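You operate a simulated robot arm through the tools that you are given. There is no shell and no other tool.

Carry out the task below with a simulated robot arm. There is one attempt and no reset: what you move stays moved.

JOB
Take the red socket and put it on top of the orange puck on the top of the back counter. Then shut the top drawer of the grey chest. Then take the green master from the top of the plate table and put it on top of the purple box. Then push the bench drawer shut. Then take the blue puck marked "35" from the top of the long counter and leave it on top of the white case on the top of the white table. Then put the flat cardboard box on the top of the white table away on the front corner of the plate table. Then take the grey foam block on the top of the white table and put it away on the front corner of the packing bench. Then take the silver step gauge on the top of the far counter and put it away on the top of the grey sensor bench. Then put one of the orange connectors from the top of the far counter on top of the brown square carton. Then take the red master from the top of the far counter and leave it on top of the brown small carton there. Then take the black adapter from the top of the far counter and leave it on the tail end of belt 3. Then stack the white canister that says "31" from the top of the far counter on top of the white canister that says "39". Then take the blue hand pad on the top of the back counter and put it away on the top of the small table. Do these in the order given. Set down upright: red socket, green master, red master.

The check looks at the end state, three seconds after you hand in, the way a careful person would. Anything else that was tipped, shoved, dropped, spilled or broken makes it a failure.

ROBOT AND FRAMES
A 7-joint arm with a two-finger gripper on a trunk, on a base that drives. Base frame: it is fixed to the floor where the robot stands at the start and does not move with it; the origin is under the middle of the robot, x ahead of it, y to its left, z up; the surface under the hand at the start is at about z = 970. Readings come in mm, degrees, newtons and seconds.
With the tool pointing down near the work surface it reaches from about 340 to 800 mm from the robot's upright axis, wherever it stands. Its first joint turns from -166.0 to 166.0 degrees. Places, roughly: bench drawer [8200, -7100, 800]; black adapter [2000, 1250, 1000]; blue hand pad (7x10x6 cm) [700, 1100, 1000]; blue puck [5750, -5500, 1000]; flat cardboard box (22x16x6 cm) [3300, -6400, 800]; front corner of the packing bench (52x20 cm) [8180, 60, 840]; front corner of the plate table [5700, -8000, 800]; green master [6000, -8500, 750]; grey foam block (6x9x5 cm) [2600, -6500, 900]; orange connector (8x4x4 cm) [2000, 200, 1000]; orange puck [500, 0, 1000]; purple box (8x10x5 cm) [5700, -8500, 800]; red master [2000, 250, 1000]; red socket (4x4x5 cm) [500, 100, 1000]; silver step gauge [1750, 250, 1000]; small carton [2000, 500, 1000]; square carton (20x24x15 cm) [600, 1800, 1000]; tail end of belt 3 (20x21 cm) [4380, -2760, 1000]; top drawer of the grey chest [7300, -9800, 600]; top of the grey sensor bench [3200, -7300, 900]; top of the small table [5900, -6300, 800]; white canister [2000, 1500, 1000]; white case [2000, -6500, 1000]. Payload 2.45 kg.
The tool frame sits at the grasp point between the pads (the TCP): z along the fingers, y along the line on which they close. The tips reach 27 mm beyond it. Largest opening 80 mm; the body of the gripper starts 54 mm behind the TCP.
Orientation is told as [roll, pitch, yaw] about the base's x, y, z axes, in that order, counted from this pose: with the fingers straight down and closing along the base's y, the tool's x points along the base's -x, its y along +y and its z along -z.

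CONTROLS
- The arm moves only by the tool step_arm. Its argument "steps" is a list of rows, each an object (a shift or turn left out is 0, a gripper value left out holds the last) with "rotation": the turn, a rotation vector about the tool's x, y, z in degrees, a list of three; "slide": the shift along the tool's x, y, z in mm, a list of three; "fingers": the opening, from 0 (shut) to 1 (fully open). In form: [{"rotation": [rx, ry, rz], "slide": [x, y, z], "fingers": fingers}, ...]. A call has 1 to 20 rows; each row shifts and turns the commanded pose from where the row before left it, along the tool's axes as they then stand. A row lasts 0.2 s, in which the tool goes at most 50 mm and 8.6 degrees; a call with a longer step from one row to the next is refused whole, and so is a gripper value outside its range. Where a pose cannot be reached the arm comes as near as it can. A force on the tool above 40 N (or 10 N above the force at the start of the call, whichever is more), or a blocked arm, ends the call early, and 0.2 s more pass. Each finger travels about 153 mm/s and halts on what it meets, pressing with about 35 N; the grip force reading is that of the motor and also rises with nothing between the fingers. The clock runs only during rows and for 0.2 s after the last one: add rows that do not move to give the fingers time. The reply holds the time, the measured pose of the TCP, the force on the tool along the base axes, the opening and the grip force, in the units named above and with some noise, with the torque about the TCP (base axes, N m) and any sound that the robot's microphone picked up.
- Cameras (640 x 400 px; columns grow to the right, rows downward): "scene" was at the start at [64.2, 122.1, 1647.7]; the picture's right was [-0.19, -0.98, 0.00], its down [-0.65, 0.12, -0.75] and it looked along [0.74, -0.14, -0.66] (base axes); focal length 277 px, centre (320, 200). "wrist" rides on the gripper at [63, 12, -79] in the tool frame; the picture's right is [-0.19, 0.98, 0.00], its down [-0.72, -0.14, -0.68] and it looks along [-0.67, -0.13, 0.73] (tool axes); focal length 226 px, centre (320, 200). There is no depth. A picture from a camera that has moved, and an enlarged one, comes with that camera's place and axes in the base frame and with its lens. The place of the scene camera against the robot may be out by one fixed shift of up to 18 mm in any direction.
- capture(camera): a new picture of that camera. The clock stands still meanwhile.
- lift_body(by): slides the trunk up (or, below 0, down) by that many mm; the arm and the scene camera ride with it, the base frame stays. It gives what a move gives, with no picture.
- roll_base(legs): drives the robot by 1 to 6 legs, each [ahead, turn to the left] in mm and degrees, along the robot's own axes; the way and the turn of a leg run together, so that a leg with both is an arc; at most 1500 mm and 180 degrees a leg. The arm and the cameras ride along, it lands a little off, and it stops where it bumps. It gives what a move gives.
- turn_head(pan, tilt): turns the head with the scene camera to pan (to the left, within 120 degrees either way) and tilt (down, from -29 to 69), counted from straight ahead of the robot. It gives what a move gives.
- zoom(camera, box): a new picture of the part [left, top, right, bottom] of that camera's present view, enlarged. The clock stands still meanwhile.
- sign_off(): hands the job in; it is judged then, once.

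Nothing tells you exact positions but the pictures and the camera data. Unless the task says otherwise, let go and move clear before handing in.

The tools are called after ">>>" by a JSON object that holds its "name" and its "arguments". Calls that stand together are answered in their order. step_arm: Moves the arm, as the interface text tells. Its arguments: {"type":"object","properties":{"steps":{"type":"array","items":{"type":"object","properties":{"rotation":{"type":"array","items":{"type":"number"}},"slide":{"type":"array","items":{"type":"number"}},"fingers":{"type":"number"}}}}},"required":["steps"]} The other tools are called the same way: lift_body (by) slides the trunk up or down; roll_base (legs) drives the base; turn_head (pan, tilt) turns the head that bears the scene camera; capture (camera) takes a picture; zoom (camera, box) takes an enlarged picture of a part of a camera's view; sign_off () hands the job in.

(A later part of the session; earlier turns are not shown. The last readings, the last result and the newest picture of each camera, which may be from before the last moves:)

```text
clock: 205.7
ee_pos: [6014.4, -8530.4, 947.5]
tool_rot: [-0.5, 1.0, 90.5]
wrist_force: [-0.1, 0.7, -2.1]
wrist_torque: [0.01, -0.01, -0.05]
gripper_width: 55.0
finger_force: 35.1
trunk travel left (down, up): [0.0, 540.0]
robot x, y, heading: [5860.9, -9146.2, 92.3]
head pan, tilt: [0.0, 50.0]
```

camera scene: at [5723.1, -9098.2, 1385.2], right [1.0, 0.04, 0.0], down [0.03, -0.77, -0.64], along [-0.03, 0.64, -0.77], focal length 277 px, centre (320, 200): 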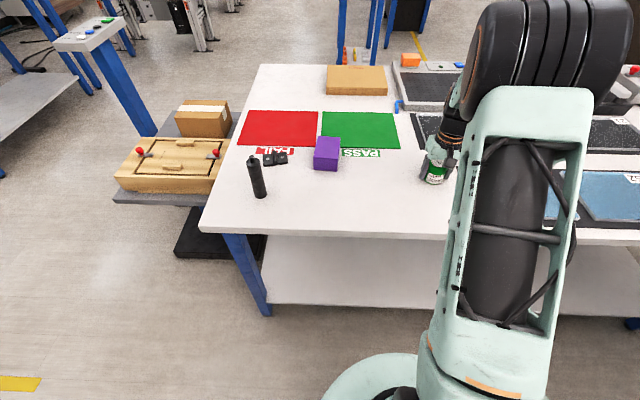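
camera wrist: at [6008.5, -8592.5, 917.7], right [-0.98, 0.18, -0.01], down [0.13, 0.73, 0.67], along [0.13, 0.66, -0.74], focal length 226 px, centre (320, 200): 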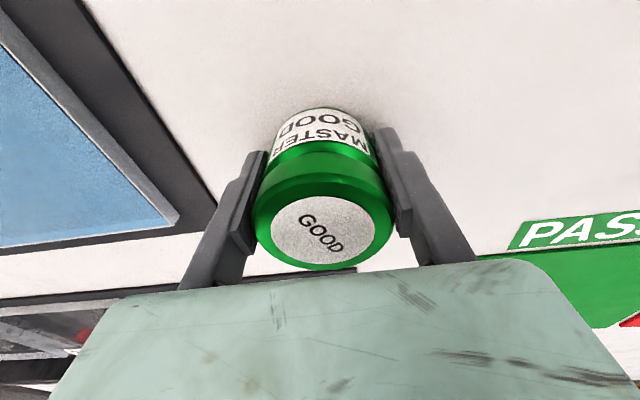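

The purple box top centre is near [5713, -8471], z about 850. I carry the master over it and check with the wrist camera.

>>> {"name": "step_arm", "arguments": {"steps": [{"slide": [-8, 43, -2]}, {"slide": [-8, 43, -2]}, {"slide": [-8, 43, -2]}, {"slide": [-8, 43, -2]}, {"slide": [-8, 43, -2]}, {"slide": [-8, 43, -2]}, {"slide": [-8, 43, -2]}, {}, {}]}}

>>> {"name": "capture", "arguments": {"camera": "wrist"}}

>>> {"name": "zoom", "arguments": {"camera": "scene", "box": [230, 80, 410, 215]}}

```text
clock: 207.7
ee_pos: [5715.9, -8478.9, 961.4]
tool_rot: [-0.5, 1.0, 90.5]
wrist_force: [-0.6, -0.9, -2.4]
wrist_torque: [0.0, 0.0, -0.01]
gripper_width: 54.9
finger_force: 35.5
trunk travel left (down, up): [0.0, 540.0]
robot x, y, heading: [5867.9, -9147.1, 92.2]
head pan, tilt: [0.0, 50.0]
```

```text
taken
camera wrist: at [5703.5, -8540.7, 1041.9], right [-0.98, 0.18, -0.01], down [0.13, 0.73, 0.67], along [0.13, 0.66, -0.74], focal length 226 px, centre (320, 200)
```

wrist: 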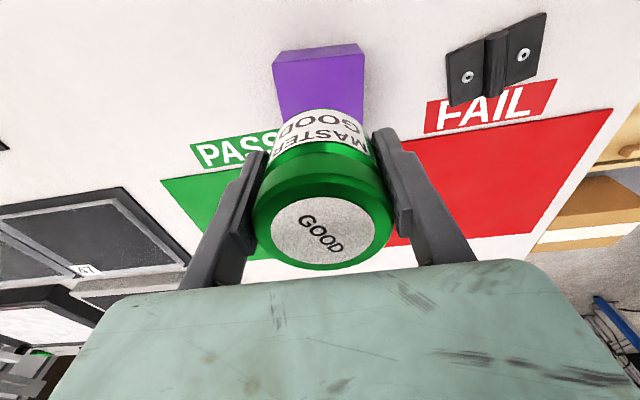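

```text
2.96 times, centred on (320, 148) of scene
camera zoom: at [5723.0, -9098.2, 1385.2], right [1.0, 0.04, 0.0], down [0.03, -0.77, -0.64], along [-0.03, 0.64, -0.77], focal length 819 px, centre (320, 356)
```

zoom: 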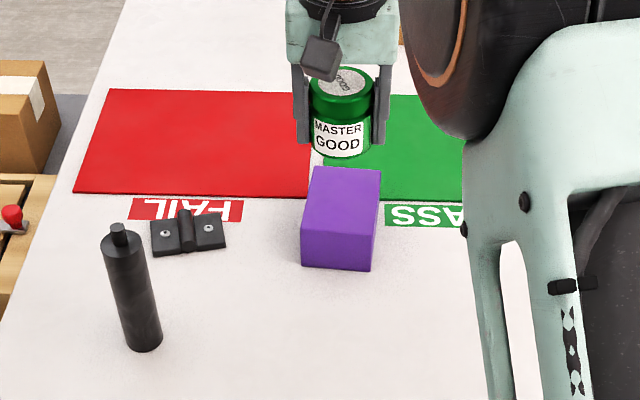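

The box top is about 66 × 100 mm, centre near [5711, -8458]; the master sits about 5 mm ahead of the TCP. I shift by (−4, +16) and lower toward the box.

>>> {"name": "step_arm", "arguments": {"steps": [{"slide": [-8, 2, 0]}, {"slide": [-8, 2, 20]}, {"slide": [0, 0, 20]}, {"slide": [0, 0, 15]}, {}, {}]}}

>>> {"name": "capture", "arguments": {"camera": "wrist"}}

>>> {"name": "zoom", "arguments": {"camera": "scene", "box": [270, 100, 390, 190]}}

```text
clock: 209.1
ee_pos: [5712.3, -8460.8, 903.6]
tool_rot: [-0.5, 0.9, 90.5]
wrist_force: [-0.4, 0.0, -2.3]
wrist_torque: [0.02, -0.02, -0.01]
gripper_width: 54.9
finger_force: 35.4
trunk travel left (down, up): [0.0, 540.0]
robot x, y, heading: [5863.7, -9148.7, 92.3]
head pan, tilt: [0.0, 50.0]
```

```text
taken
camera wrist: at [5700.5, -8522.7, 984.6], right [-0.98, 0.18, -0.01], down [0.13, 0.73, 0.67], along [0.13, 0.66, -0.74], focal length 226 px, centre (320, 200)
```

wrist: 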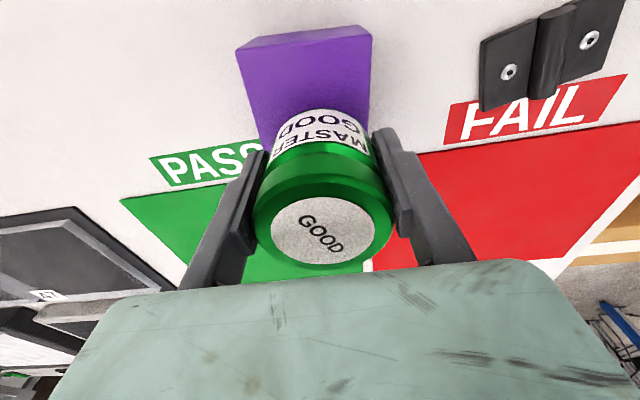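

```text
4.44 times, centred on (330, 145) of scene
camera zoom: at [5722.9, -9098.2, 1385.1], right [1.0, 0.04, 0.0], down [0.03, -0.77, -0.64], along [-0.03, 0.64, -0.77], focal length 1229 px, centre (276, 444)
```

zoom: 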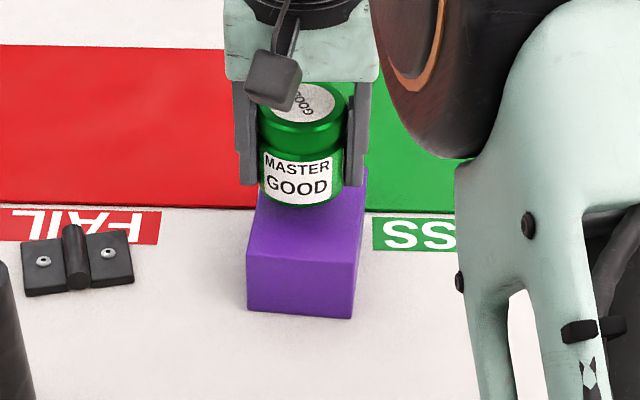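

The master hangs about 15 mm above the box and is some 5 mm too far left; I shift it right, then lower until contact.

>>> {"name": "step_arm", "arguments": {"steps": [{"slide": [2, -5, 4]}, {"slide": [1, 0, 4]}, {"slide": [0, 0, 2]}, {}]}}

>>> {"name": "zoom", "arguments": {"camera": "scene", "box": [270, 100, 390, 190]}}

```text
clock: 210.1
ee_pos: [5717.7, -8464.0, 892.1]
tool_rot: [-0.5, 1.0, 90.4]
wrist_force: [0.0, -0.1, -2.3]
wrist_torque: [-0.02, -0.01, -0.01]
gripper_width: 55.2
finger_force: 35.2
trunk travel left (down, up): [0.0, 540.0]
robot x, y, heading: [5861.1, -9147.7, 92.2]
head pan, tilt: [0.0, 50.0]
```

```text
4.44 times, centred on (330, 145) of scene
camera zoom: at [5722.9, -9098.2, 1385.1], right [1.0, 0.04, 0.0], down [0.03, -0.77, -0.64], along [-0.03, 0.64, -0.77], focal length 1229 px, centre (276, 444)
```

zoom: 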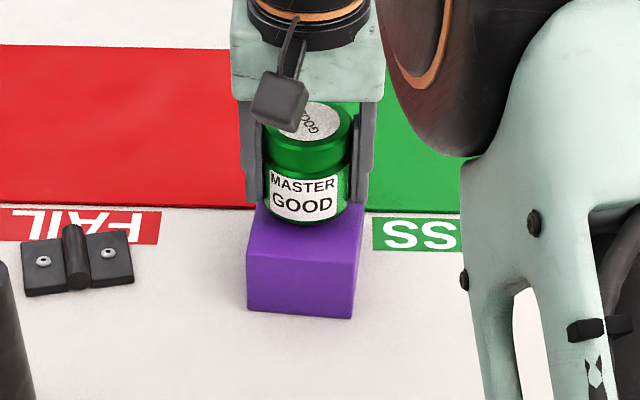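

Centred well now. I lower in 1 mm steps until it touches.

>>> {"name": "step_arm", "arguments": {"steps": [{"slide": [0, 0, 1]}, {"slide": [0, 0, 1]}, {"slide": [0, 0, 1]}, {"slide": [0, 0, 1]}, {}]}}

```text
clock: 211.3
ee_pos: [5717.4, -8465.5, 889.9]
tool_rot: [-0.5, 0.9, 90.4]
wrist_force: [-0.5, 0.4, -2.6]
wrist_torque: [0.01, 0.0, 0.04]
gripper_width: 55.1
finger_force: 35.5
trunk travel left (down, up): [0.0, 540.0]
robot x, y, heading: [5866.9, -9147.8, 92.3]
head pan, tilt: [0.0, 50.0]
```

>>> {"name": "step_arm", "arguments": {"steps": [{"slide": [0, 0, 1]}, {"slide": [0, 0, 1]}, {"slide": [0, 0, 1]}, {}]}}

```text
clock: 212.3
ee_pos: [5718.1, -8465.2, 886.1]
tool_rot: [-0.4, 1.0, 90.4]
wrist_force: [-0.3, 0.9, -2.0]
wrist_torque: [-0.03, -0.03, -0.02]
gripper_width: 54.8
finger_force: 35.1
trunk travel left (down, up): [0.0, 540.0]
robot x, y, heading: [5862.8, -9149.5, 92.5]
head pan, tilt: [0.0, 50.0]
```

>>> {"name": "step_arm", "arguments": {"steps": [{"slide": [0, 0, 1]}, {"slide": [0, 0, 1]}, {}]}}

>>> {"name": "zoom", "arguments": {"camera": "scene", "box": [290, 120, 370, 180]}}

```text
clock: 213.1
ee_pos: [5716.5, -8464.9, 886.4]
tool_rot: [-0.5, 1.0, 90.6]
wrist_force: [-0.4, 0.3, -2.6]
wrist_torque: [0.02, 0.02, 0.01]
gripper_width: 54.9
finger_force: 34.8
trunk travel left (down, up): [0.0, 540.0]
robot x, y, heading: [5864.5, -9148.2, 92.4]
head pan, tilt: [0.0, 50.0]
```

```text
6.67 times, centred on (330, 150) of scene
camera zoom: at [5722.9, -9098.2, 1385.1], right [1.0, 0.04, 0.0], down [0.03, -0.77, -0.64], along [-0.03, 0.64, -0.77], focal length 1844 px, centre (253, 533)
```

zoom: 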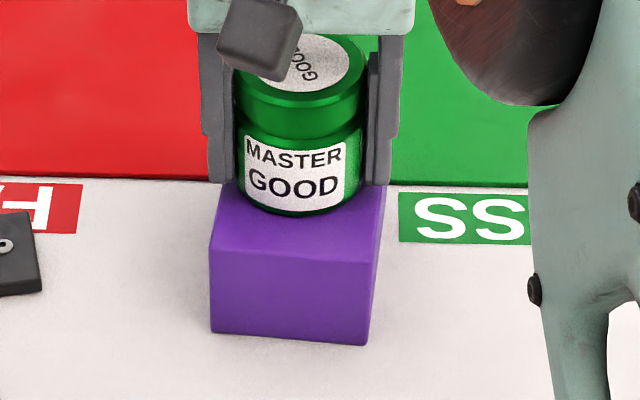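

>>> {"name": "step_arm", "arguments": {"steps": [{"slide": [0, 0, 1]}, {"slide": [0, 0, 1]}, {}]}}

>>> {"name": "step_arm", "arguments": {"steps": [{"slide": [0, 0, 1]}, {"slide": [0, 0, 1]}, {}]}}

```text
clock: 213.9
ee_pos: [5716.0, -8464.7, 886.3]
tool_rot: [-0.5, 0.8, 90.5]
wrist_force: [-3.9, 1.8, 13.8]
wrist_torque: [0.0, 0.48, -0.05]
gripper_width: 54.9
finger_force: 35.3
trunk travel left (down, up): [0.0, 540.0]
robot x, y, heading: [5862.2, -9146.4, 92.5]
head pan, tilt: [0.0, 50.0]
```

```text
clock: 214.7
ee_pos: [5715.8, -8463.7, 885.5]
tool_rot: [-0.5, 0.6, 90.5]
wrist_force: [-1.7, 8.9, 35.6]
wrist_torque: [-0.06, 0.75, -0.17]
gripper_width: 54.9
finger_force: 34.4
trunk travel left (down, up): [0.0, 540.0]
robot x, y, heading: [5865.6, -9146.1, 92.3]
head pan, tilt: [0.0, 50.0]
```

Contact. I take the load off by a millimetre or so, open, and rise.

>>> {"name": "step_arm", "arguments": {"steps": [{"slide": [0, 0, -1.5]}, {}, {"fingers": 0.75}, {"fingers": 0.9}, {"fingers": 1}, {}, {"slide": [0, 0, -20]}, {"slide": [0, 0, -40]}, {"slide": [0, 0, -40]}, {}]}}

>>> {"name": "zoom", "arguments": {"camera": "scene", "box": [270, 100, 390, 190]}}

>>> {"name": "capture", "arguments": {"camera": "wrist"}}

```text
clock: 216.9
ee_pos: [5716.9, -8463.1, 982.3]
tool_rot: [-0.5, 1.0, 90.5]
wrist_force: [-0.8, -0.3, -1.2]
wrist_torque: [-0.02, 0.0, 0.01]
gripper_width: 79.8
finger_force: 0.1
trunk travel left (down, up): [0.0, 540.0]
robot x, y, heading: [5865.6, -9150.5, 92.6]
head pan, tilt: [0.0, 50.0]
```

```text
4.44 times, centred on (330, 145) of scene
camera zoom: at [5723.0, -9098.6, 1385.2], right [1.0, 0.04, 0.0], down [0.03, -0.77, -0.64], along [-0.03, 0.64, -0.77], focal length 1229 px, centre (276, 444)
```

zoom: 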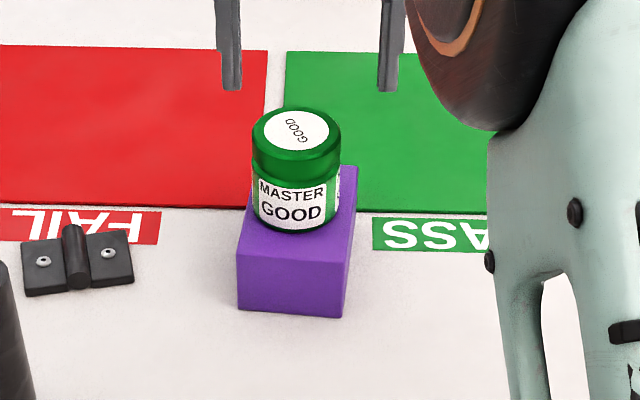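

```text
taken
camera wrist: at [5704.3, -8524.0, 1063.6], right [-0.98, 0.18, -0.01], down [0.13, 0.73, 0.67], along [0.13, 0.66, -0.74], focal length 226 px, centre (320, 200)
```

wrist: 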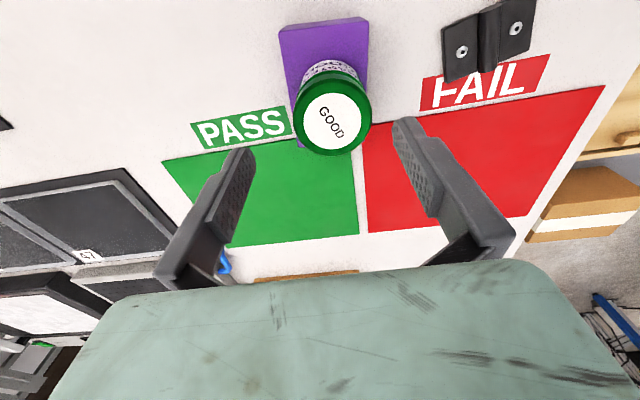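

The green master stands upright on the purple box (the box slid about 6 mm while releasing; next time I'll open the fingers fully at once). Now I pull the arm back and go for the bench drawer at the east bench.

>>> {"name": "step_arm", "arguments": {"steps": [{"slide": [0, 0, -30]}, {"slide": [38, -30, -5]}, {"slide": [38, -30, 0]}, {"slide": [38, -30, 0]}, {"slide": [38, -30, 0]}, {"slide": [38, -20, 0], "fingers": 0.5}, {}]}}

>>> {"name": "roll_base", "arguments": {"legs": [[-120, 0], [0, -92.4], [1500, 0], [350, 0]]}}

>>> {"name": "turn_head", "arguments": {"pan": 60, "tilt": 25}}

>>> {"name": "capture", "arguments": {"camera": "scene"}}

```text
clock: 218.5
ee_pos: [5859.6, -8649.3, 1026.3]
tool_rot: [-0.5, 0.9, 90.4]
wrist_force: [0.1, 0.1, 0.2]
wrist_torque: [0.0, 0.01, 0.01]
gripper_width: 40.0
finger_force: 0.1
trunk travel left (down, up): [0.0, 540.0]
robot x, y, heading: [5863.7, -9149.5, 92.3]
head pan, tilt: [0.0, 50.0]
```

```text
clock: 232.6
ee_pos: [8207.3, -9254.0, 1025.5]
tool_rot: [-0.5, 1.0, -1.1]
wrist_force: [0.8, 1.3, 0.2]
wrist_torque: [0.0, -0.02, 0.0]
gripper_width: 39.9
finger_force: 0.1
trunk travel left (down, up): [0.0, 540.0]
robot x, y, heading: [7710.4, -9240.9, 0.9]
head pan, tilt: [0.0, 50.0]
```

```text
clock: 233.9
ee_pos: [8206.2, -9253.6, 1026.3]
tool_rot: [-0.5, 1.0, -1.1]
wrist_force: [-0.3, 0.6, -0.4]
wrist_torque: [0.01, -0.03, 0.01]
gripper_width: 40.0
finger_force: 0.0
trunk travel left (down, up): [0.0, 540.0]
robot x, y, heading: [7710.1, -9246.0, 0.6]
head pan, tilt: [60.0, 25.0]
```

```text
taken
camera scene: at [7733.8, -9027.0, 1422.7], right [0.87, -0.49, 0.0], down [-0.21, -0.37, -0.91], along [0.44, 0.79, -0.42], focal length 277 px, centre (320, 200)
```

scene: 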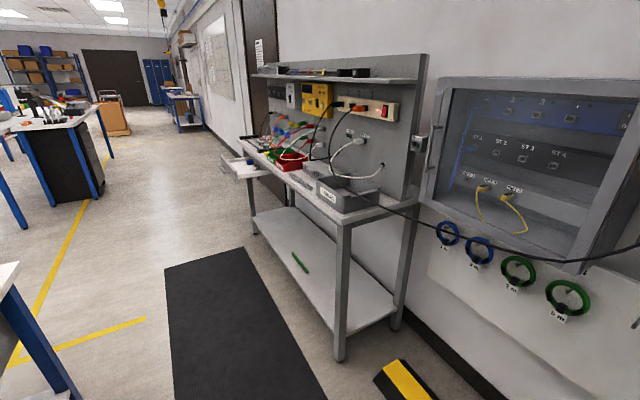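

I see the east bench with a small drawer pulled out toward the aisle near its far end. I zoom in on it.

>>> {"name": "zoom", "arguments": {"camera": "scene", "box": [190, 110, 350, 230]}}

```text
3.33 times, centred on (270, 170) of scene
camera zoom: at [7733.8, -9027.0, 1422.7], right [0.87, -0.49, 0.0], down [-0.21, -0.37, -0.91], along [0.44, 0.79, -0.42], focal length 922 px, centre (487, 300)
```

zoom: 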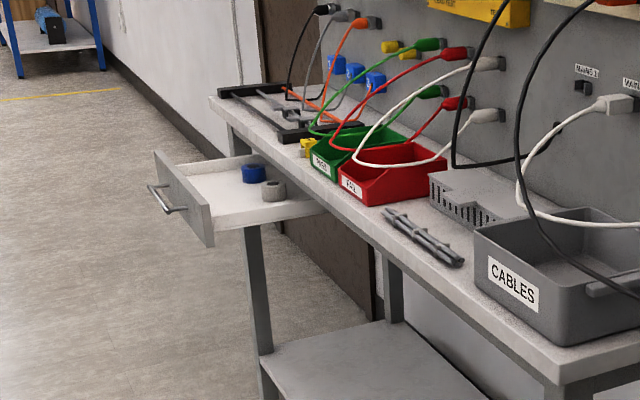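

The drawer's front stands at about x 8090, y around -7100, near z 800. I drive north past the plate table's end and stop abreast of it.

>>> {"name": "roll_base", "arguments": {"legs": [[0, 93.4], [1500, 0], [650, 0]]}}

>>> {"name": "turn_head", "arguments": {"pan": -75, "tilt": 35}}

>>> {"name": "capture", "arguments": {"camera": "scene"}}

>>> {"name": "turn_head", "arguments": {"pan": 60, "tilt": 25}}

>>> {"name": "capture", "arguments": {"camera": "scene"}}

```text
clock: 248.4
ee_pos: [7455.0, -6674.7, 1025.9]
tool_rot: [-0.5, 1.0, 94.1]
wrist_force: [0.3, -0.6, 0.5]
wrist_torque: [-0.02, 0.0, -0.01]
gripper_width: 39.9
finger_force: 0.0
trunk travel left (down, up): [0.0, 540.0]
robot x, y, heading: [7490.3, -7174.0, 95.8]
head pan, tilt: [60.0, 25.0]
```

```text
clock: 250.6
ee_pos: [7453.8, -6673.9, 1025.4]
tool_rot: [-0.5, 1.0, 94.1]
wrist_force: [0.3, 0.3, -0.4]
wrist_torque: [-0.02, 0.0, 0.02]
gripper_width: 39.9
finger_force: 0.0
trunk travel left (down, up): [0.0, 540.0]
robot x, y, heading: [7496.0, -7173.3, 96.1]
head pan, tilt: [-75.0, 35.0]
```

```text
taken
camera scene: at [7438.5, -7177.0, 1406.9], right [0.36, -0.93, 0.0], down [-0.54, -0.21, -0.82], along [0.76, 0.29, -0.57], focal length 277 px, centre (320, 200)
```

scene: 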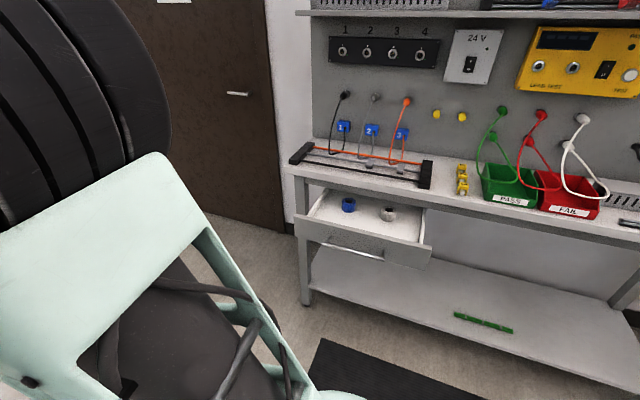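

```text
clock: 252.8
ee_pos: [7454.8, -6673.6, 1025.1]
tool_rot: [-0.5, 1.0, 94.3]
wrist_force: [-0.2, -0.1, 0.2]
wrist_torque: [-0.01, -0.03, 0.02]
gripper_width: 40.2
finger_force: 0.1
trunk travel left (down, up): [0.0, 540.0]
robot x, y, heading: [7494.0, -7176.4, 96.1]
head pan, tilt: [60.0, 25.0]
```

```text
taken
camera scene: at [7272.2, -7171.1, 1422.7], right [0.41, 0.91, 0.0], down [0.39, -0.17, -0.91], along [-0.83, 0.37, -0.42], focal length 277 px, centre (320, 200)
```

scene: 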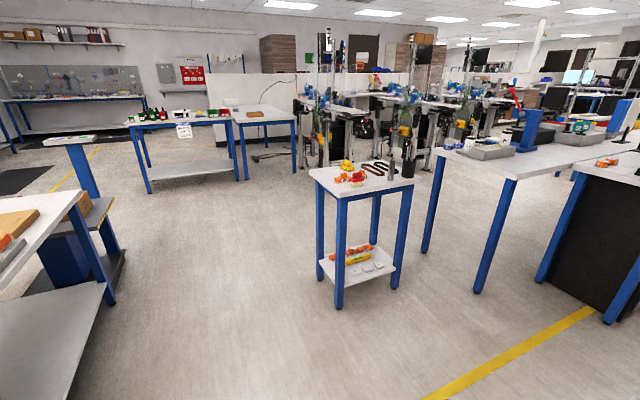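

The drawer front is at x about 8093, y -7274…-6839, z 746–835, handle in its middle. I turn to face it and set the tool level again.

>>> {"name": "roll_base", "arguments": {"legs": [[0, -96]]}}

>>> {"name": "turn_head", "arguments": {"pan": 20, "tilt": 40}}

>>> {"name": "capture", "arguments": {"camera": "scene"}}

>>> {"name": "capture", "arguments": {"camera": "wrist"}}

```text
clock: 257.3
ee_pos: [7991.4, -7187.9, 1025.2]
tool_rot: [-0.4, 1.1, -1.7]
wrist_force: [0.4, 1.1, -0.2]
wrist_torque: [0.03, 0.02, 0.02]
gripper_width: 40.0
finger_force: 0.1
trunk travel left (down, up): [0.0, 540.0]
robot x, y, heading: [7495.5, -7169.6, -0.1]
head pan, tilt: [60.0, 25.0]
```

```text
clock: 258.4
ee_pos: [7990.7, -7185.8, 1026.2]
tool_rot: [-0.5, 0.9, -1.7]
wrist_force: [0.1, -0.6, -0.1]
wrist_torque: [-0.01, 0.03, 0.05]
gripper_width: 39.9
finger_force: 0.0
trunk travel left (down, up): [0.0, 540.0]
robot x, y, heading: [7496.1, -7171.4, 0.2]
head pan, tilt: [20.0, 40.0]
```

```text
taken
camera scene: at [7553.8, -7005.0, 1399.4], right [0.34, -0.94, 0.0], down [-0.6, -0.22, -0.77], along [0.72, 0.26, -0.64], focal length 277 px, centre (320, 200)
```

scene: 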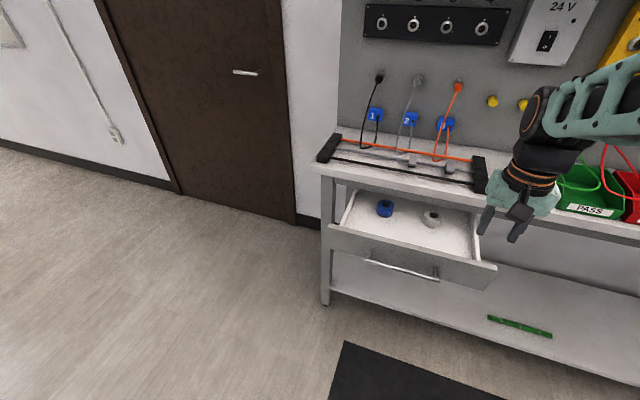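

```text
taken
camera wrist: at [7930.3, -7171.3, 1106.9], right [0.22, 0.97, -0.01], down [0.72, -0.16, 0.67], along [0.65, -0.16, -0.74], focal length 226 px, centre (320, 200)
```

wrist: 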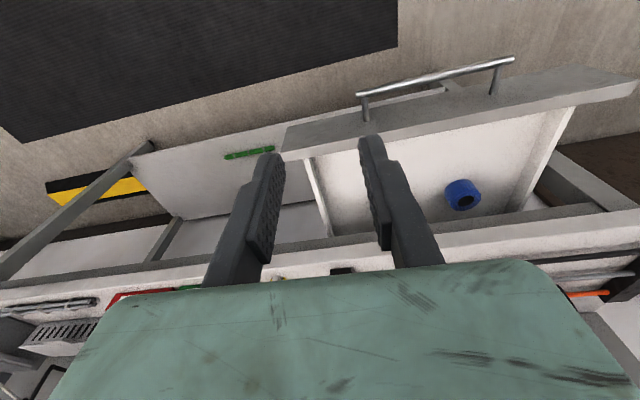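

The views agree. I tilt the tool forward, go to y about -7208 and lower beside the handle's right end.

>>> {"name": "step_arm", "arguments": {"steps": [{"rotation": [0, 0, -1.8], "slide": [15, 0, 0], "fingers": 0}, {"rotation": [0, -8.3, 0], "slide": [0, -2.2, 0]}, {"rotation": [0, -8.3, 0], "slide": [0, -2.2, 0]}, {"rotation": [0, -8.3, 0], "slide": [0, -2.2, 0]}, {"rotation": [0, -8.3, 0], "slide": [0, -2.2, 0]}, {"rotation": [0, -8.3, 0], "slide": [0, -2.2, 0]}, {"rotation": [0, -8.3, 0], "slide": [0, -2.2, 0]}, {"rotation": [0, -8.3, 0], "slide": [0, -2.2, 0]}, {"rotation": [0, -8.3, 0], "slide": [0, -2.2, 0]}, {"rotation": [0, -8.3, 0], "slide": [0, -2.2, 0]}, {"rotation": [0, -8.3, 0], "slide": [0, -2.2, 0]}, {}]}}

>>> {"name": "step_arm", "arguments": {"steps": [{"slide": [45, 0, 6]}, {"slide": [45, 0, 6]}, {"slide": [45, 0, 6]}, {"slide": [45, 0, 6]}, {"slide": [45, 0, 6]}, {}]}}

>>> {"name": "capture", "arguments": {"camera": "wrist"}}

>>> {"name": "capture", "arguments": {"camera": "scene"}}

```text
clock: 259.8
ee_pos: [7980.3, -7199.7, 956.6]
tool_rot: [-0.5, -28.6, 0.0]
wrist_force: [0.3, -0.2, 1.3]
wrist_torque: [0.02, -0.04, 0.01]
gripper_width: 0.0
finger_force: 30.2
trunk travel left (down, up): [0.0, 540.0]
robot x, y, heading: [7497.0, -7175.4, 0.2]
head pan, tilt: [20.0, 40.0]
stopped in row 6: the arm was blocked; the commanded pose is now the measured one
```

```text
clock: 261.2
ee_pos: [7908.6, -7210.0, 873.5]
tool_rot: [-0.5, -28.6, 0.2]
wrist_force: [0.1, 0.0, -0.6]
wrist_torque: [-0.03, -0.02, -0.05]
gripper_width: 0.1
finger_force: 29.7
out of reach, approached as far as the arm can: row 3, 4, 5
trunk travel left (down, up): [0.0, 540.0]
robot x, y, heading: [7495.0, -7172.9, -0.0]
head pan, tilt: [20.0, 40.0]
```

```text
taken
camera wrist: at [7815.7, -7197.0, 911.5], right [0.17, 0.98, 0.09], down [0.3, -0.13, 0.94], along [0.94, -0.14, -0.32], focal length 226 px, centre (320, 200)
```

wrist: 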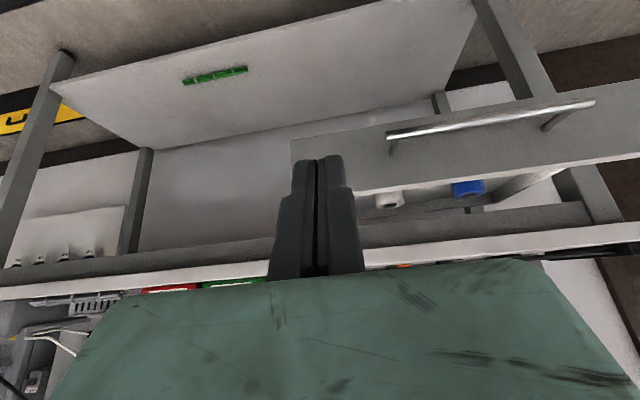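

```text
taken
camera scene: at [7554.8, -7004.5, 1399.2], right [0.34, -0.94, 0.0], down [-0.61, -0.22, -0.77], along [0.72, 0.26, -0.64], focal length 277 px, centre (320, 200)
```

scene: 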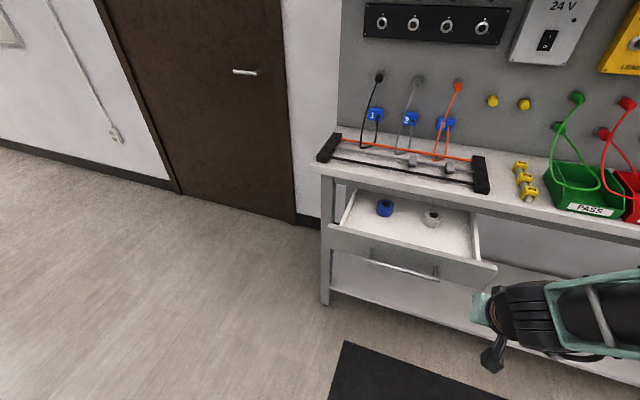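

The arm blocked while tilting up high (elbow against the head, probably). I lower and extend first, then tilt the tool further in small turns.

>>> {"name": "step_arm", "arguments": {"steps": [{"slide": [-8, 0, 34]}, {"slide": [-8, 0, 34]}, {"slide": [-8, 0, 34]}, {}, {}]}}

>>> {"name": "step_arm", "arguments": {"steps": [{"rotation": [0, -8, 0]}, {"rotation": [0, -8, 0]}, {"rotation": [0, -8, 0]}, {"rotation": [0, -8, 0]}, {"rotation": [0, -8, 0]}, {}]}}

>>> {"name": "capture", "arguments": {"camera": "wrist"}}

```text
clock: 262.4
ee_pos: [7977.9, -7210.9, 793.7]
tool_rot: [-0.5, -28.8, 0.0]
wrist_force: [0.1, -0.4, -0.7]
wrist_torque: [0.01, 0.01, -0.05]
gripper_width: 0.1
finger_force: 29.9
trunk travel left (down, up): [0.0, 540.0]
robot x, y, heading: [7488.1, -7171.0, -0.1]
head pan, tilt: [20.0, 40.0]
```

```text
clock: 263.8
ee_pos: [7990.9, -7211.7, 788.6]
tool_rot: [-0.9, -68.9, 0.8]
wrist_force: [0.4, 0.0, 0.5]
wrist_torque: [-0.02, 0.01, 0.0]
gripper_width: 0.2
finger_force: 29.7
out of reach, approached as far as the arm can: row 4
trunk travel left (down, up): [0.0, 540.0]
robot x, y, heading: [7494.5, -7174.5, 0.0]
head pan, tilt: [20.0, 40.0]
```

```text
taken
camera wrist: at [7894.1, -7199.1, 758.7], right [0.07, 0.98, 0.17], down [-0.38, -0.13, 0.92], along [0.92, -0.13, 0.36], focal length 226 px, centre (320, 200)
```

wrist: 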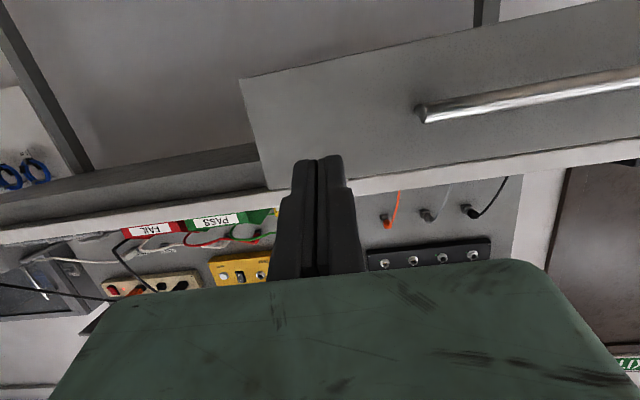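

The fingertips face the panel right of the handle. I push straight ahead (+x).

>>> {"name": "step_arm", "arguments": {"steps": [{"slide": [-7, 0, 18.5]}, {"slide": [-7, 0, 18.5]}, {"slide": [-5.4, 0, 14]}, {"slide": [-5.4, 0, 14]}, {"slide": [-5.4, 0, 14]}, {"slide": [-5.4, 0, 14]}, {"slide": [-5.4, 0, 14]}, {"slide": [-5.4, 0, 14]}, {"slide": [-5.4, 0, 14]}, {"slide": [-5.4, 0, 14]}, {}]}}

>>> {"name": "capture", "arguments": {"camera": "wrist"}}

>>> {"name": "capture", "arguments": {"camera": "scene"}}

```text
clock: 266.2
ee_pos: [8148.2, -7213.5, 788.5]
tool_rot: [-1.1, -68.8, 1.0]
wrist_force: [0.5, 0.0, -0.4]
wrist_torque: [0.02, 0.01, 0.0]
gripper_width: 0.0
finger_force: 29.7
trunk travel left (down, up): [0.0, 540.0]
robot x, y, heading: [7494.4, -7171.5, 0.3]
head pan, tilt: [20.0, 40.0]
```

```text
taken
camera wrist: at [8051.9, -7200.6, 759.1], right [0.07, 0.98, 0.17], down [-0.38, -0.13, 0.92], along [0.92, -0.13, 0.36], focal length 226 px, centre (320, 200)
```

wrist: 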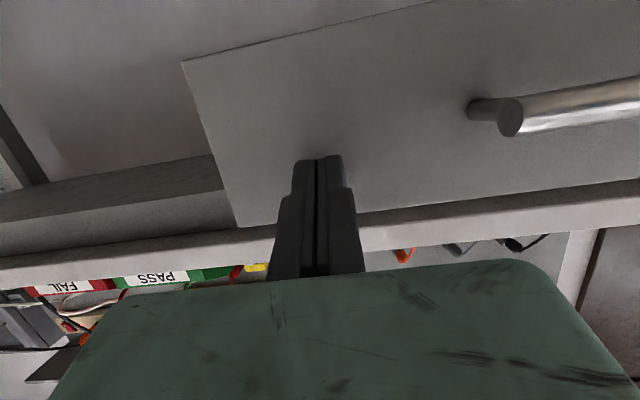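

```text
taken
camera scene: at [7554.0, -7005.1, 1399.3], right [0.34, -0.94, 0.0], down [-0.6, -0.22, -0.77], along [0.72, 0.26, -0.64], focal length 277 px, centre (320, 200)
```

scene: 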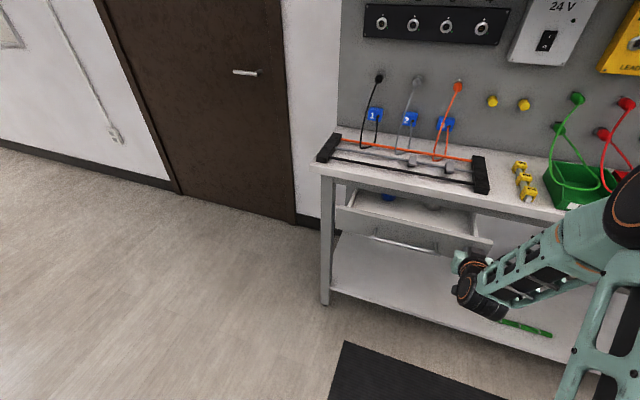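

It moves in nicely. I continue until it stops.

>>> {"name": "step_arm", "arguments": {"steps": [{"slide": [-5.4, 0, 14]}, {"slide": [-5.4, 0, 14]}, {"slide": [-5.4, 0, 14]}, {"slide": [-5.4, 0, 14]}, {"slide": [-3.6, 0, 9.3]}, {"slide": [-3.6, 0, 9.3]}, {"slide": [-3.6, 0, 9.3]}, {"slide": [-3.6, 0, 9.3]}, {}]}}

>>> {"name": "capture", "arguments": {"camera": "wrist"}}

>>> {"name": "zoom", "arguments": {"camera": "scene", "box": [300, 120, 540, 300]}}

```text
clock: 268.0
ee_pos: [8242.5, -7213.0, 787.4]
tool_rot: [-1.1, -68.4, 1.1]
wrist_force: [-30.9, 0.8, 15.0]
wrist_torque: [-0.01, -0.32, 0.05]
gripper_width: 5.8
finger_force: 29.8
trunk travel left (down, up): [0.0, 540.0]
robot x, y, heading: [7496.1, -7168.4, -0.1]
head pan, tilt: [20.0, 40.0]
stopped in row 9: the force on the tool passed its limit at 48 N (the readings are from after the stop); the commanded pose is now the measured one
```

```text
taken
camera wrist: at [8145.4, -7199.5, 759.3], right [0.07, 0.98, 0.17], down [-0.37, -0.13, 0.92], along [0.93, -0.13, 0.35], focal length 226 px, centre (320, 200)
```

wrist: 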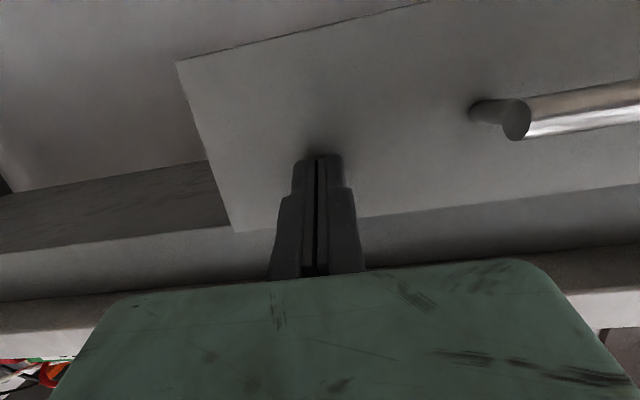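

```text
2.22 times, centred on (420, 210) of scene
camera zoom: at [7550.3, -7005.0, 1399.7], right [0.34, -0.94, 0.0], down [-0.6, -0.22, -0.77], along [0.72, 0.26, -0.64], focal length 615 px, centre (98, 178)
```

zoom: 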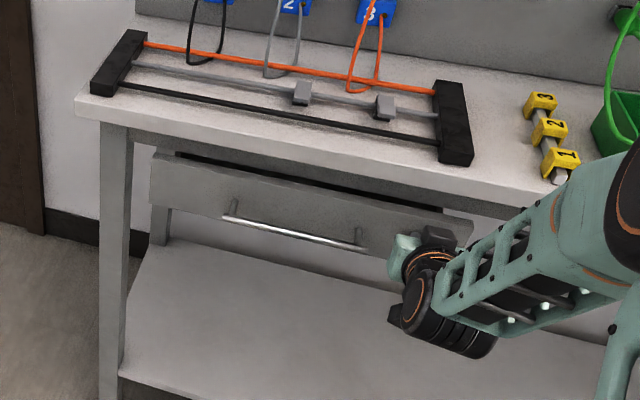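

A hard stop was felt, like with the first drawer. I draw back and check whether it is really shut.

>>> {"name": "step_arm", "arguments": {"steps": [{"slide": [15, 0, -37]}, {"slide": [15, 0, -37]}, {"slide": [15, 0, -37]}, {"slide": [15, 0, -37]}, {}]}}

>>> {"name": "capture", "arguments": {"camera": "wrist"}}

>>> {"name": "zoom", "arguments": {"camera": "scene", "box": [300, 140, 500, 290]}}

```text
clock: 269.2
ee_pos: [8085.7, -7210.0, 783.0]
tool_rot: [-1.0, -68.2, 0.9]
wrist_force: [-0.6, -0.6, 0.1]
wrist_torque: [-0.02, -0.01, 0.0]
gripper_width: 0.0
finger_force: 29.9
trunk travel left (down, up): [0.0, 540.0]
robot x, y, heading: [7491.5, -7170.7, 0.1]
head pan, tilt: [20.0, 40.0]
```

```text
taken
camera wrist: at [7988.7, -7197.7, 754.8], right [0.07, 0.98, 0.17], down [-0.37, -0.14, 0.92], along [0.93, -0.13, 0.35], focal length 226 px, centre (320, 200)
```

wrist: 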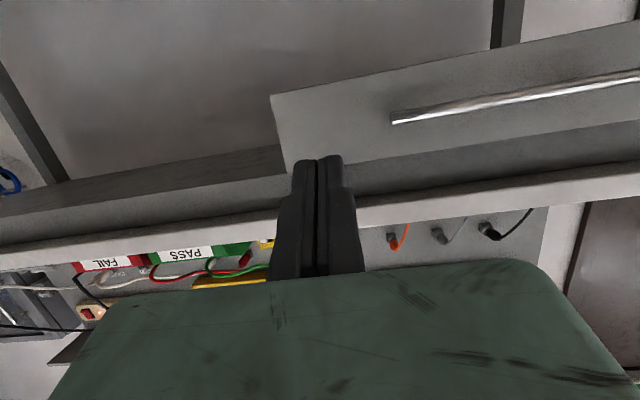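

```text
2.67 times, centred on (400, 215) of scene
camera zoom: at [7553.7, -7005.1, 1399.4], right [0.34, -0.94, 0.0], down [-0.6, -0.22, -0.77], along [0.72, 0.26, -0.64], focal length 738 px, centre (107, 160)
```

zoom: 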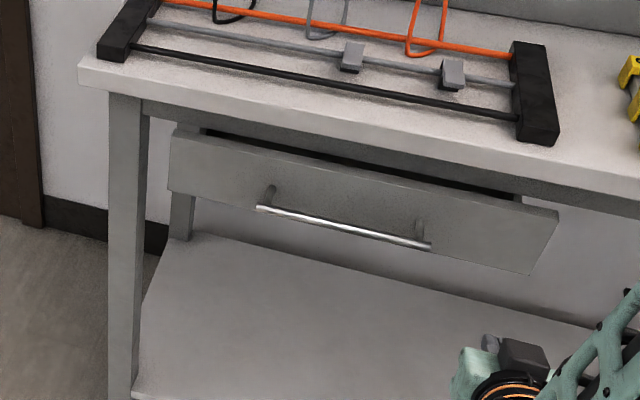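

The front panel is flush under the bench top; it ran in freely and met a hard stop, so it is shut. I draw the hand back, turn it down and raise it.

>>> {"name": "step_arm", "arguments": {"steps": [{"slide": [14, 0, -37]}, {"slide": [14, 0, -37]}, {}, {"rotation": [0, 8.4, 0]}, {"rotation": [0, 8.4, 0]}, {"rotation": [0, 8.4, 0]}, {"rotation": [0, 8.4, 0]}, {"rotation": [0, 8.4, 0]}, {"rotation": [0, 8.4, 0]}, {"rotation": [0, 8.4, 0]}, {"rotation": [0, 8.4, 0]}, {}, {"slide": [0, 0, -45], "fingers": 0.5}, {"slide": [0, 0, -45]}, {"slide": [0, 0, -45]}, {"slide": [0, 0, -45]}, {"slide": [0, 0, -40]}, {}]}}

>>> {"name": "turn_head", "arguments": {"pan": 80, "tilt": 20}}

>>> {"name": "capture", "arguments": {"camera": "scene"}}

>>> {"name": "turn_head", "arguments": {"pan": 118, "tilt": 20}}

>>> {"name": "capture", "arguments": {"camera": "scene"}}

```text
clock: 273.0
ee_pos: [8004.2, -7210.4, 1009.3]
tool_rot: [-0.4, -1.1, -0.1]
wrist_force: [0.1, 0.6, 1.0]
wrist_torque: [0.0, -0.05, -0.02]
gripper_width: 39.9
finger_force: 0.1
trunk travel left (down, up): [0.0, 540.0]
robot x, y, heading: [7492.6, -7170.4, 0.0]
head pan, tilt: [20.0, 40.0]
```

```text
clock: 274.3
ee_pos: [8003.4, -7210.3, 1009.0]
tool_rot: [-0.4, -1.2, 0.0]
wrist_force: [-1.0, 0.4, 0.2]
wrist_torque: [0.0, 0.01, 0.01]
gripper_width: 40.2
finger_force: 0.0
trunk travel left (down, up): [0.0, 540.0]
robot x, y, heading: [7490.9, -7173.1, -0.1]
head pan, tilt: [80.0, 20.0]
```

```text
taken
camera scene: at [7490.2, -6942.5, 1430.8], right [0.98, -0.17, 0.0], down [-0.06, -0.34, -0.94], along [0.16, 0.93, -0.34], focal length 277 px, centre (320, 200)
```

scene: 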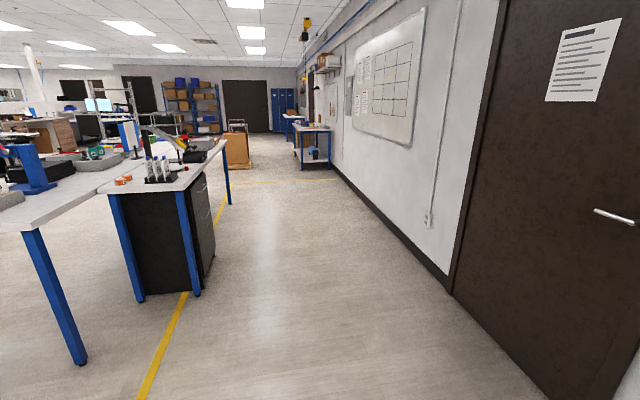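

```text
clock: 275.4
ee_pos: [8003.6, -7209.7, 1008.4]
tool_rot: [-0.4, -1.2, -0.1]
wrist_force: [0.6, -1.0, 0.1]
wrist_torque: [-0.03, -0.01, -0.03]
gripper_width: 39.9
finger_force: 0.0
trunk travel left (down, up): [0.0, 540.0]
robot x, y, heading: [7488.5, -7171.2, -0.3]
head pan, tilt: [118.0, 20.0]
```

```text
taken
camera scene: at [7430.3, -6951.9, 1430.8], right [0.88, 0.47, 0.0], down [0.16, -0.3, -0.94], along [-0.44, 0.83, -0.34], focal length 277 px, centre (320, 200)
```

scene: 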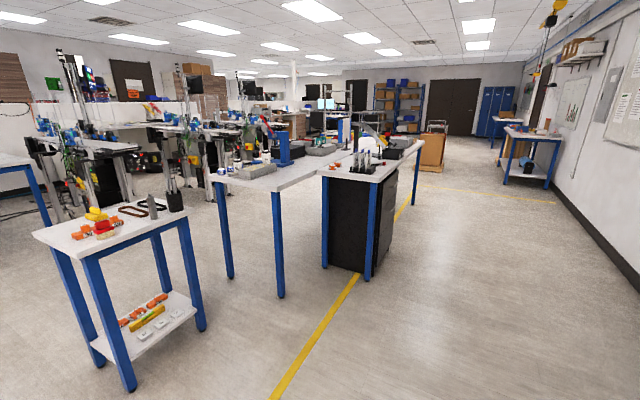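

I see the small table (x about 5700–6070, y -6513…-6040) and the long counter's south end (x 5780–6400, y from -5550 northward). I zoom in to find the blue puck "35".

>>> {"name": "zoom", "arguments": {"camera": "scene", "box": [180, 110, 380, 210]}}

>>> {"name": "zoom", "arguments": {"camera": "scene", "box": [20, 100, 220, 260]}}

```text
3.20 times, centred on (280, 160) of scene
camera zoom: at [7430.3, -6951.9, 1430.8], right [0.88, 0.47, 0.0], down [0.16, -0.3, -0.94], along [-0.44, 0.83, -0.34], focal length 885 px, centre (448, 328)
```

zoom: 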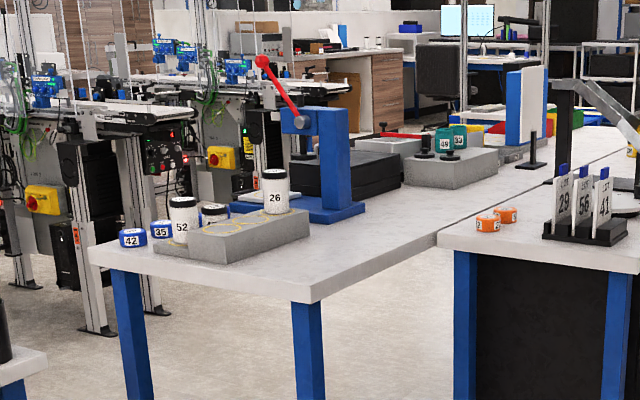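

```text
2.50 times, centred on (120, 180) of scene
camera zoom: at [7430.3, -6951.9, 1430.8], right [0.88, 0.47, 0.0], down [0.16, -0.3, -0.94], along [-0.44, 0.83, -0.34], focal length 691 px, centre (820, 250)
```

zoom: 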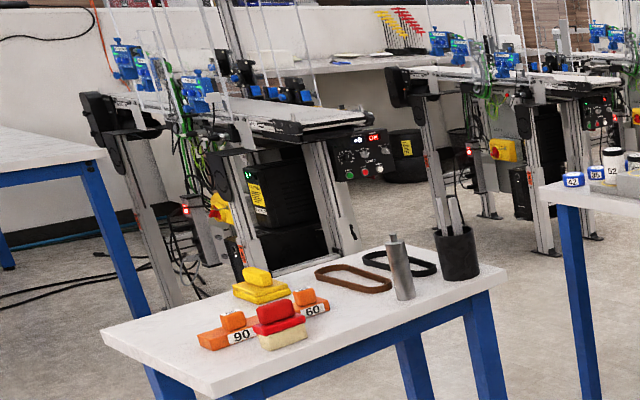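

The blue pucks ("42" and probably "35") stand at the long counter's west end. I'll approach from the west: drive west along y about -7140, then north to about (5150, -5500).

>>> {"name": "roll_base", "arguments": {"legs": [[0, 179], [1500, 0], [830, 0]]}}

>>> {"name": "turn_head", "arguments": {"pan": 0, "tilt": 20}}

>>> {"name": "capture", "arguments": {"camera": "scene"}}

>>> {"name": "turn_head", "arguments": {"pan": -80, "tilt": 20}}

>>> {"name": "capture", "arguments": {"camera": "scene"}}

```text
clock: 294.1
ee_pos: [4683.0, -6900.9, 1010.2]
tool_rot: [-0.3, -1.1, 173.7]
wrist_force: [0.7, 0.4, 0.6]
wrist_torque: [0.02, -0.02, 0.02]
gripper_width: 40.2
finger_force: 0.0
trunk travel left (down, up): [0.0, 540.0]
robot x, y, heading: [5190.2, -6995.5, 173.5]
head pan, tilt: [118.0, 20.0]
```

```text
clock: 296.1
ee_pos: [4682.9, -6901.3, 1008.6]
tool_rot: [-0.4, -1.0, 173.8]
wrist_force: [0.3, 0.6, 0.0]
wrist_torque: [0.0, -0.03, 0.02]
gripper_width: 40.0
finger_force: 0.2
trunk travel left (down, up): [0.0, 540.0]
robot x, y, heading: [5184.9, -6991.7, 174.1]
head pan, tilt: [0.0, 20.0]
```

```text
taken
camera scene: at [5099.8, -7127.6, 1430.8], right [0.11, 0.99, 0.0], down [0.34, -0.04, -0.94], along [-0.93, 0.1, -0.34], focal length 277 px, centre (320, 200)
```

scene: 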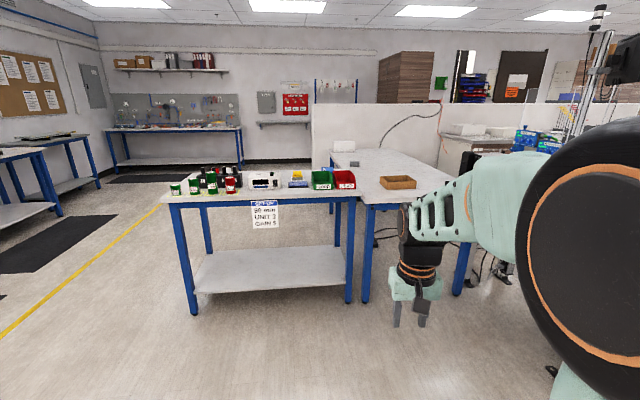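

```text
clock: 297.6
ee_pos: [4683.4, -6901.7, 1009.3]
tool_rot: [-0.3, -1.1, 173.8]
wrist_force: [-0.3, 0.0, -0.5]
wrist_torque: [0.01, 0.01, 0.01]
gripper_width: 40.1
finger_force: 0.2
trunk travel left (down, up): [0.0, 540.0]
robot x, y, heading: [5182.8, -6994.1, 174.0]
head pan, tilt: [-80.0, 20.0]
```

```text
taken
camera scene: at [5186.1, -7044.7, 1430.8], right [1.0, 0.07, 0.0], down [0.02, -0.34, -0.94], along [-0.06, 0.94, -0.34], focal length 277 px, centre (320, 200)
```

scene: 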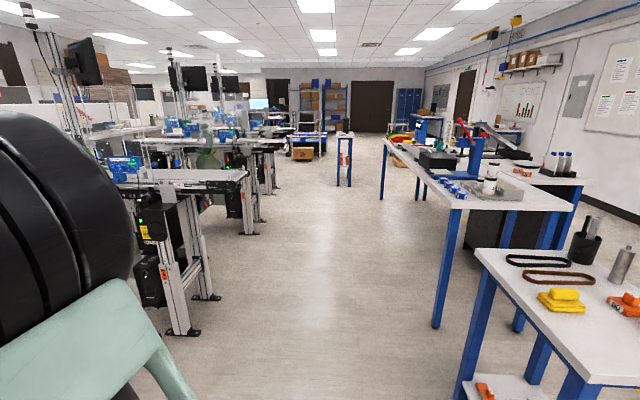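

A wide clear aisle runs north between the conveyors (x below 4300) and the long counter. I zoom in on the blue pucks.

>>> {"name": "zoom", "arguments": {"camera": "scene", "box": [380, 130, 580, 230]}}

>>> {"name": "zoom", "arguments": {"camera": "scene", "box": [420, 160, 500, 210]}}

```text
3.20 times, centred on (480, 180) of scene
camera zoom: at [5186.1, -7044.7, 1430.8], right [1.0, 0.07, 0.0], down [0.02, -0.34, -0.94], along [-0.06, 0.94, -0.34], focal length 885 px, centre (-192, 264)
```

zoom: 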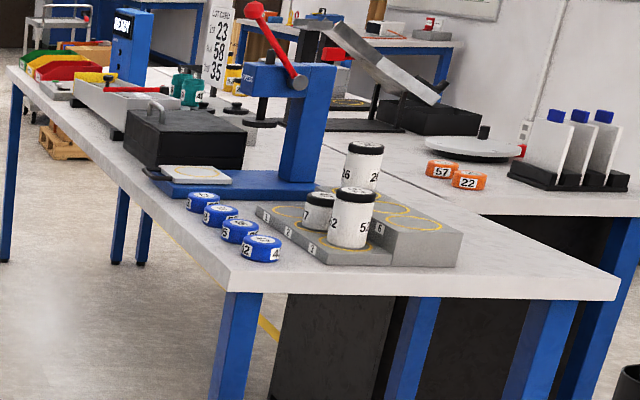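

```text
8.00 times, centred on (460, 185) of scene
camera zoom: at [5186.1, -7044.7, 1430.8], right [1.0, 0.07, 0.0], down [0.02, -0.34, -0.94], along [-0.06, 0.94, -0.34], focal length 2212 px, centre (-800, 320)
```

zoom: 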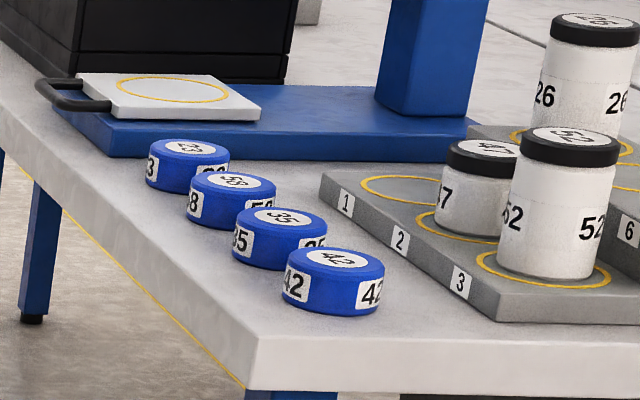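

Four blue pucks stand in a row along the west edge: 42, 35, 58, 23 from the near end; "35" is the second, at about [5950, -5275], counter top near z 855. I drive up beside them.

>>> {"name": "roll_base", "arguments": {"legs": [[0, -84], [1500, 0], [100, 0], [0, -90]]}}

>>> {"name": "turn_head", "arguments": {"pan": 15, "tilt": 40}}

>>> {"name": "capture", "arguments": {"camera": "scene"}}

```text
clock: 313.4
ee_pos: [5708.5, -5473.7, 1010.2]
tool_rot: [-0.5, -1.1, -2.9]
wrist_force: [-0.2, 0.6, -0.3]
wrist_torque: [0.0, -0.02, 0.0]
gripper_width: 39.8
finger_force: 0.0
trunk travel left (down, up): [0.0, 540.0]
robot x, y, heading: [5197.8, -5411.2, -2.7]
head pan, tilt: [-80.0, 20.0]
```

```text
clock: 315.1
ee_pos: [5708.9, -5472.8, 1010.1]
tool_rot: [-0.4, -1.2, -2.9]
wrist_force: [-0.2, 1.0, 0.1]
wrist_torque: [0.01, 0.05, 0.05]
gripper_width: 39.8
finger_force: 0.0
trunk travel left (down, up): [0.0, 540.0]
robot x, y, heading: [5200.6, -5412.5, -2.4]
head pan, tilt: [15.0, 40.0]
```

```text
taken
camera scene: at [5270.8, -5253.9, 1399.4], right [0.21, -0.98, 0.0], down [-0.63, -0.14, -0.77], along [0.75, 0.16, -0.64], focal length 277 px, centre (320, 200)
```

scene: 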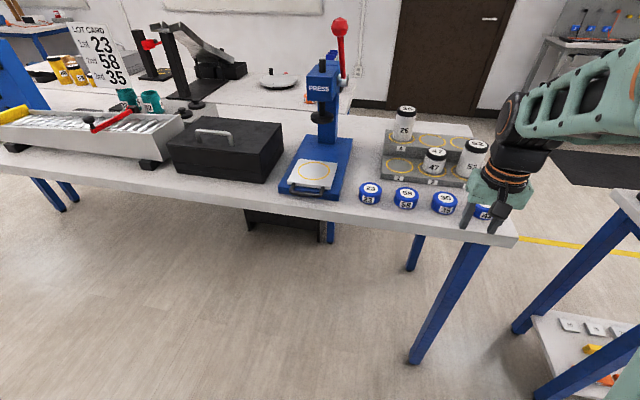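

Puck "35" is the third from the left here, its top at about [5873, -5457, 937]. I turn the wrist 90° so that the fingers close across the row and don't touch its neighbours, then look with the wrist camera.

>>> {"name": "step_arm", "arguments": {"steps": [{"rotation": [0, 0, -8.4], "fingers": 1}, {"rotation": [0, 0, -8.4]}, {"rotation": [0, 0, -8.4]}, {"rotation": [0, 0, -8.4]}, {"rotation": [0, 0, -8.4]}, {"rotation": [0, 0, -8.4]}, {"rotation": [0, 0, -8.4]}, {"rotation": [0, 0, -8.4]}, {"rotation": [0, 0, -8.4]}, {"rotation": [0, 0, -8.4]}, {"rotation": [0, 0, -8.4]}, {}]}}

>>> {"name": "capture", "arguments": {"camera": "wrist"}}

```text
clock: 317.7
ee_pos: [5710.0, -5472.7, 1010.0]
tool_rot: [-1.0, 0.5, 89.6]
wrist_force: [-0.5, -0.3, -0.4]
wrist_torque: [0.01, 0.03, 0.01]
gripper_width: 80.1
finger_force: 0.0
trunk travel left (down, up): [0.0, 540.0]
robot x, y, heading: [5196.4, -5405.7, -2.5]
head pan, tilt: [15.0, 40.0]
```

```text
taken
camera wrist: at [5694.7, -5536.0, 1089.5], right [-0.98, 0.2, -0.02], down [0.13, 0.72, 0.68], along [0.15, 0.66, -0.73], focal length 226 px, centre (320, 200)
```

wrist: 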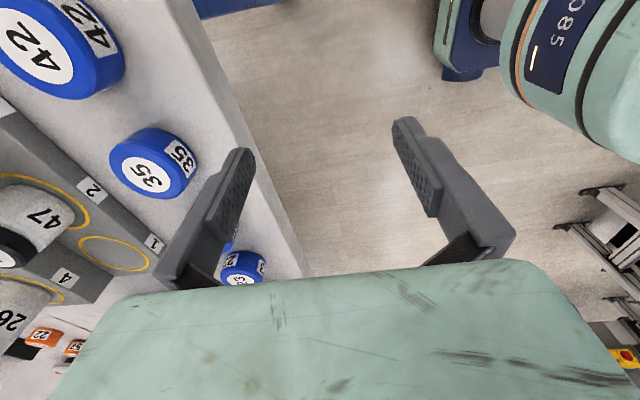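

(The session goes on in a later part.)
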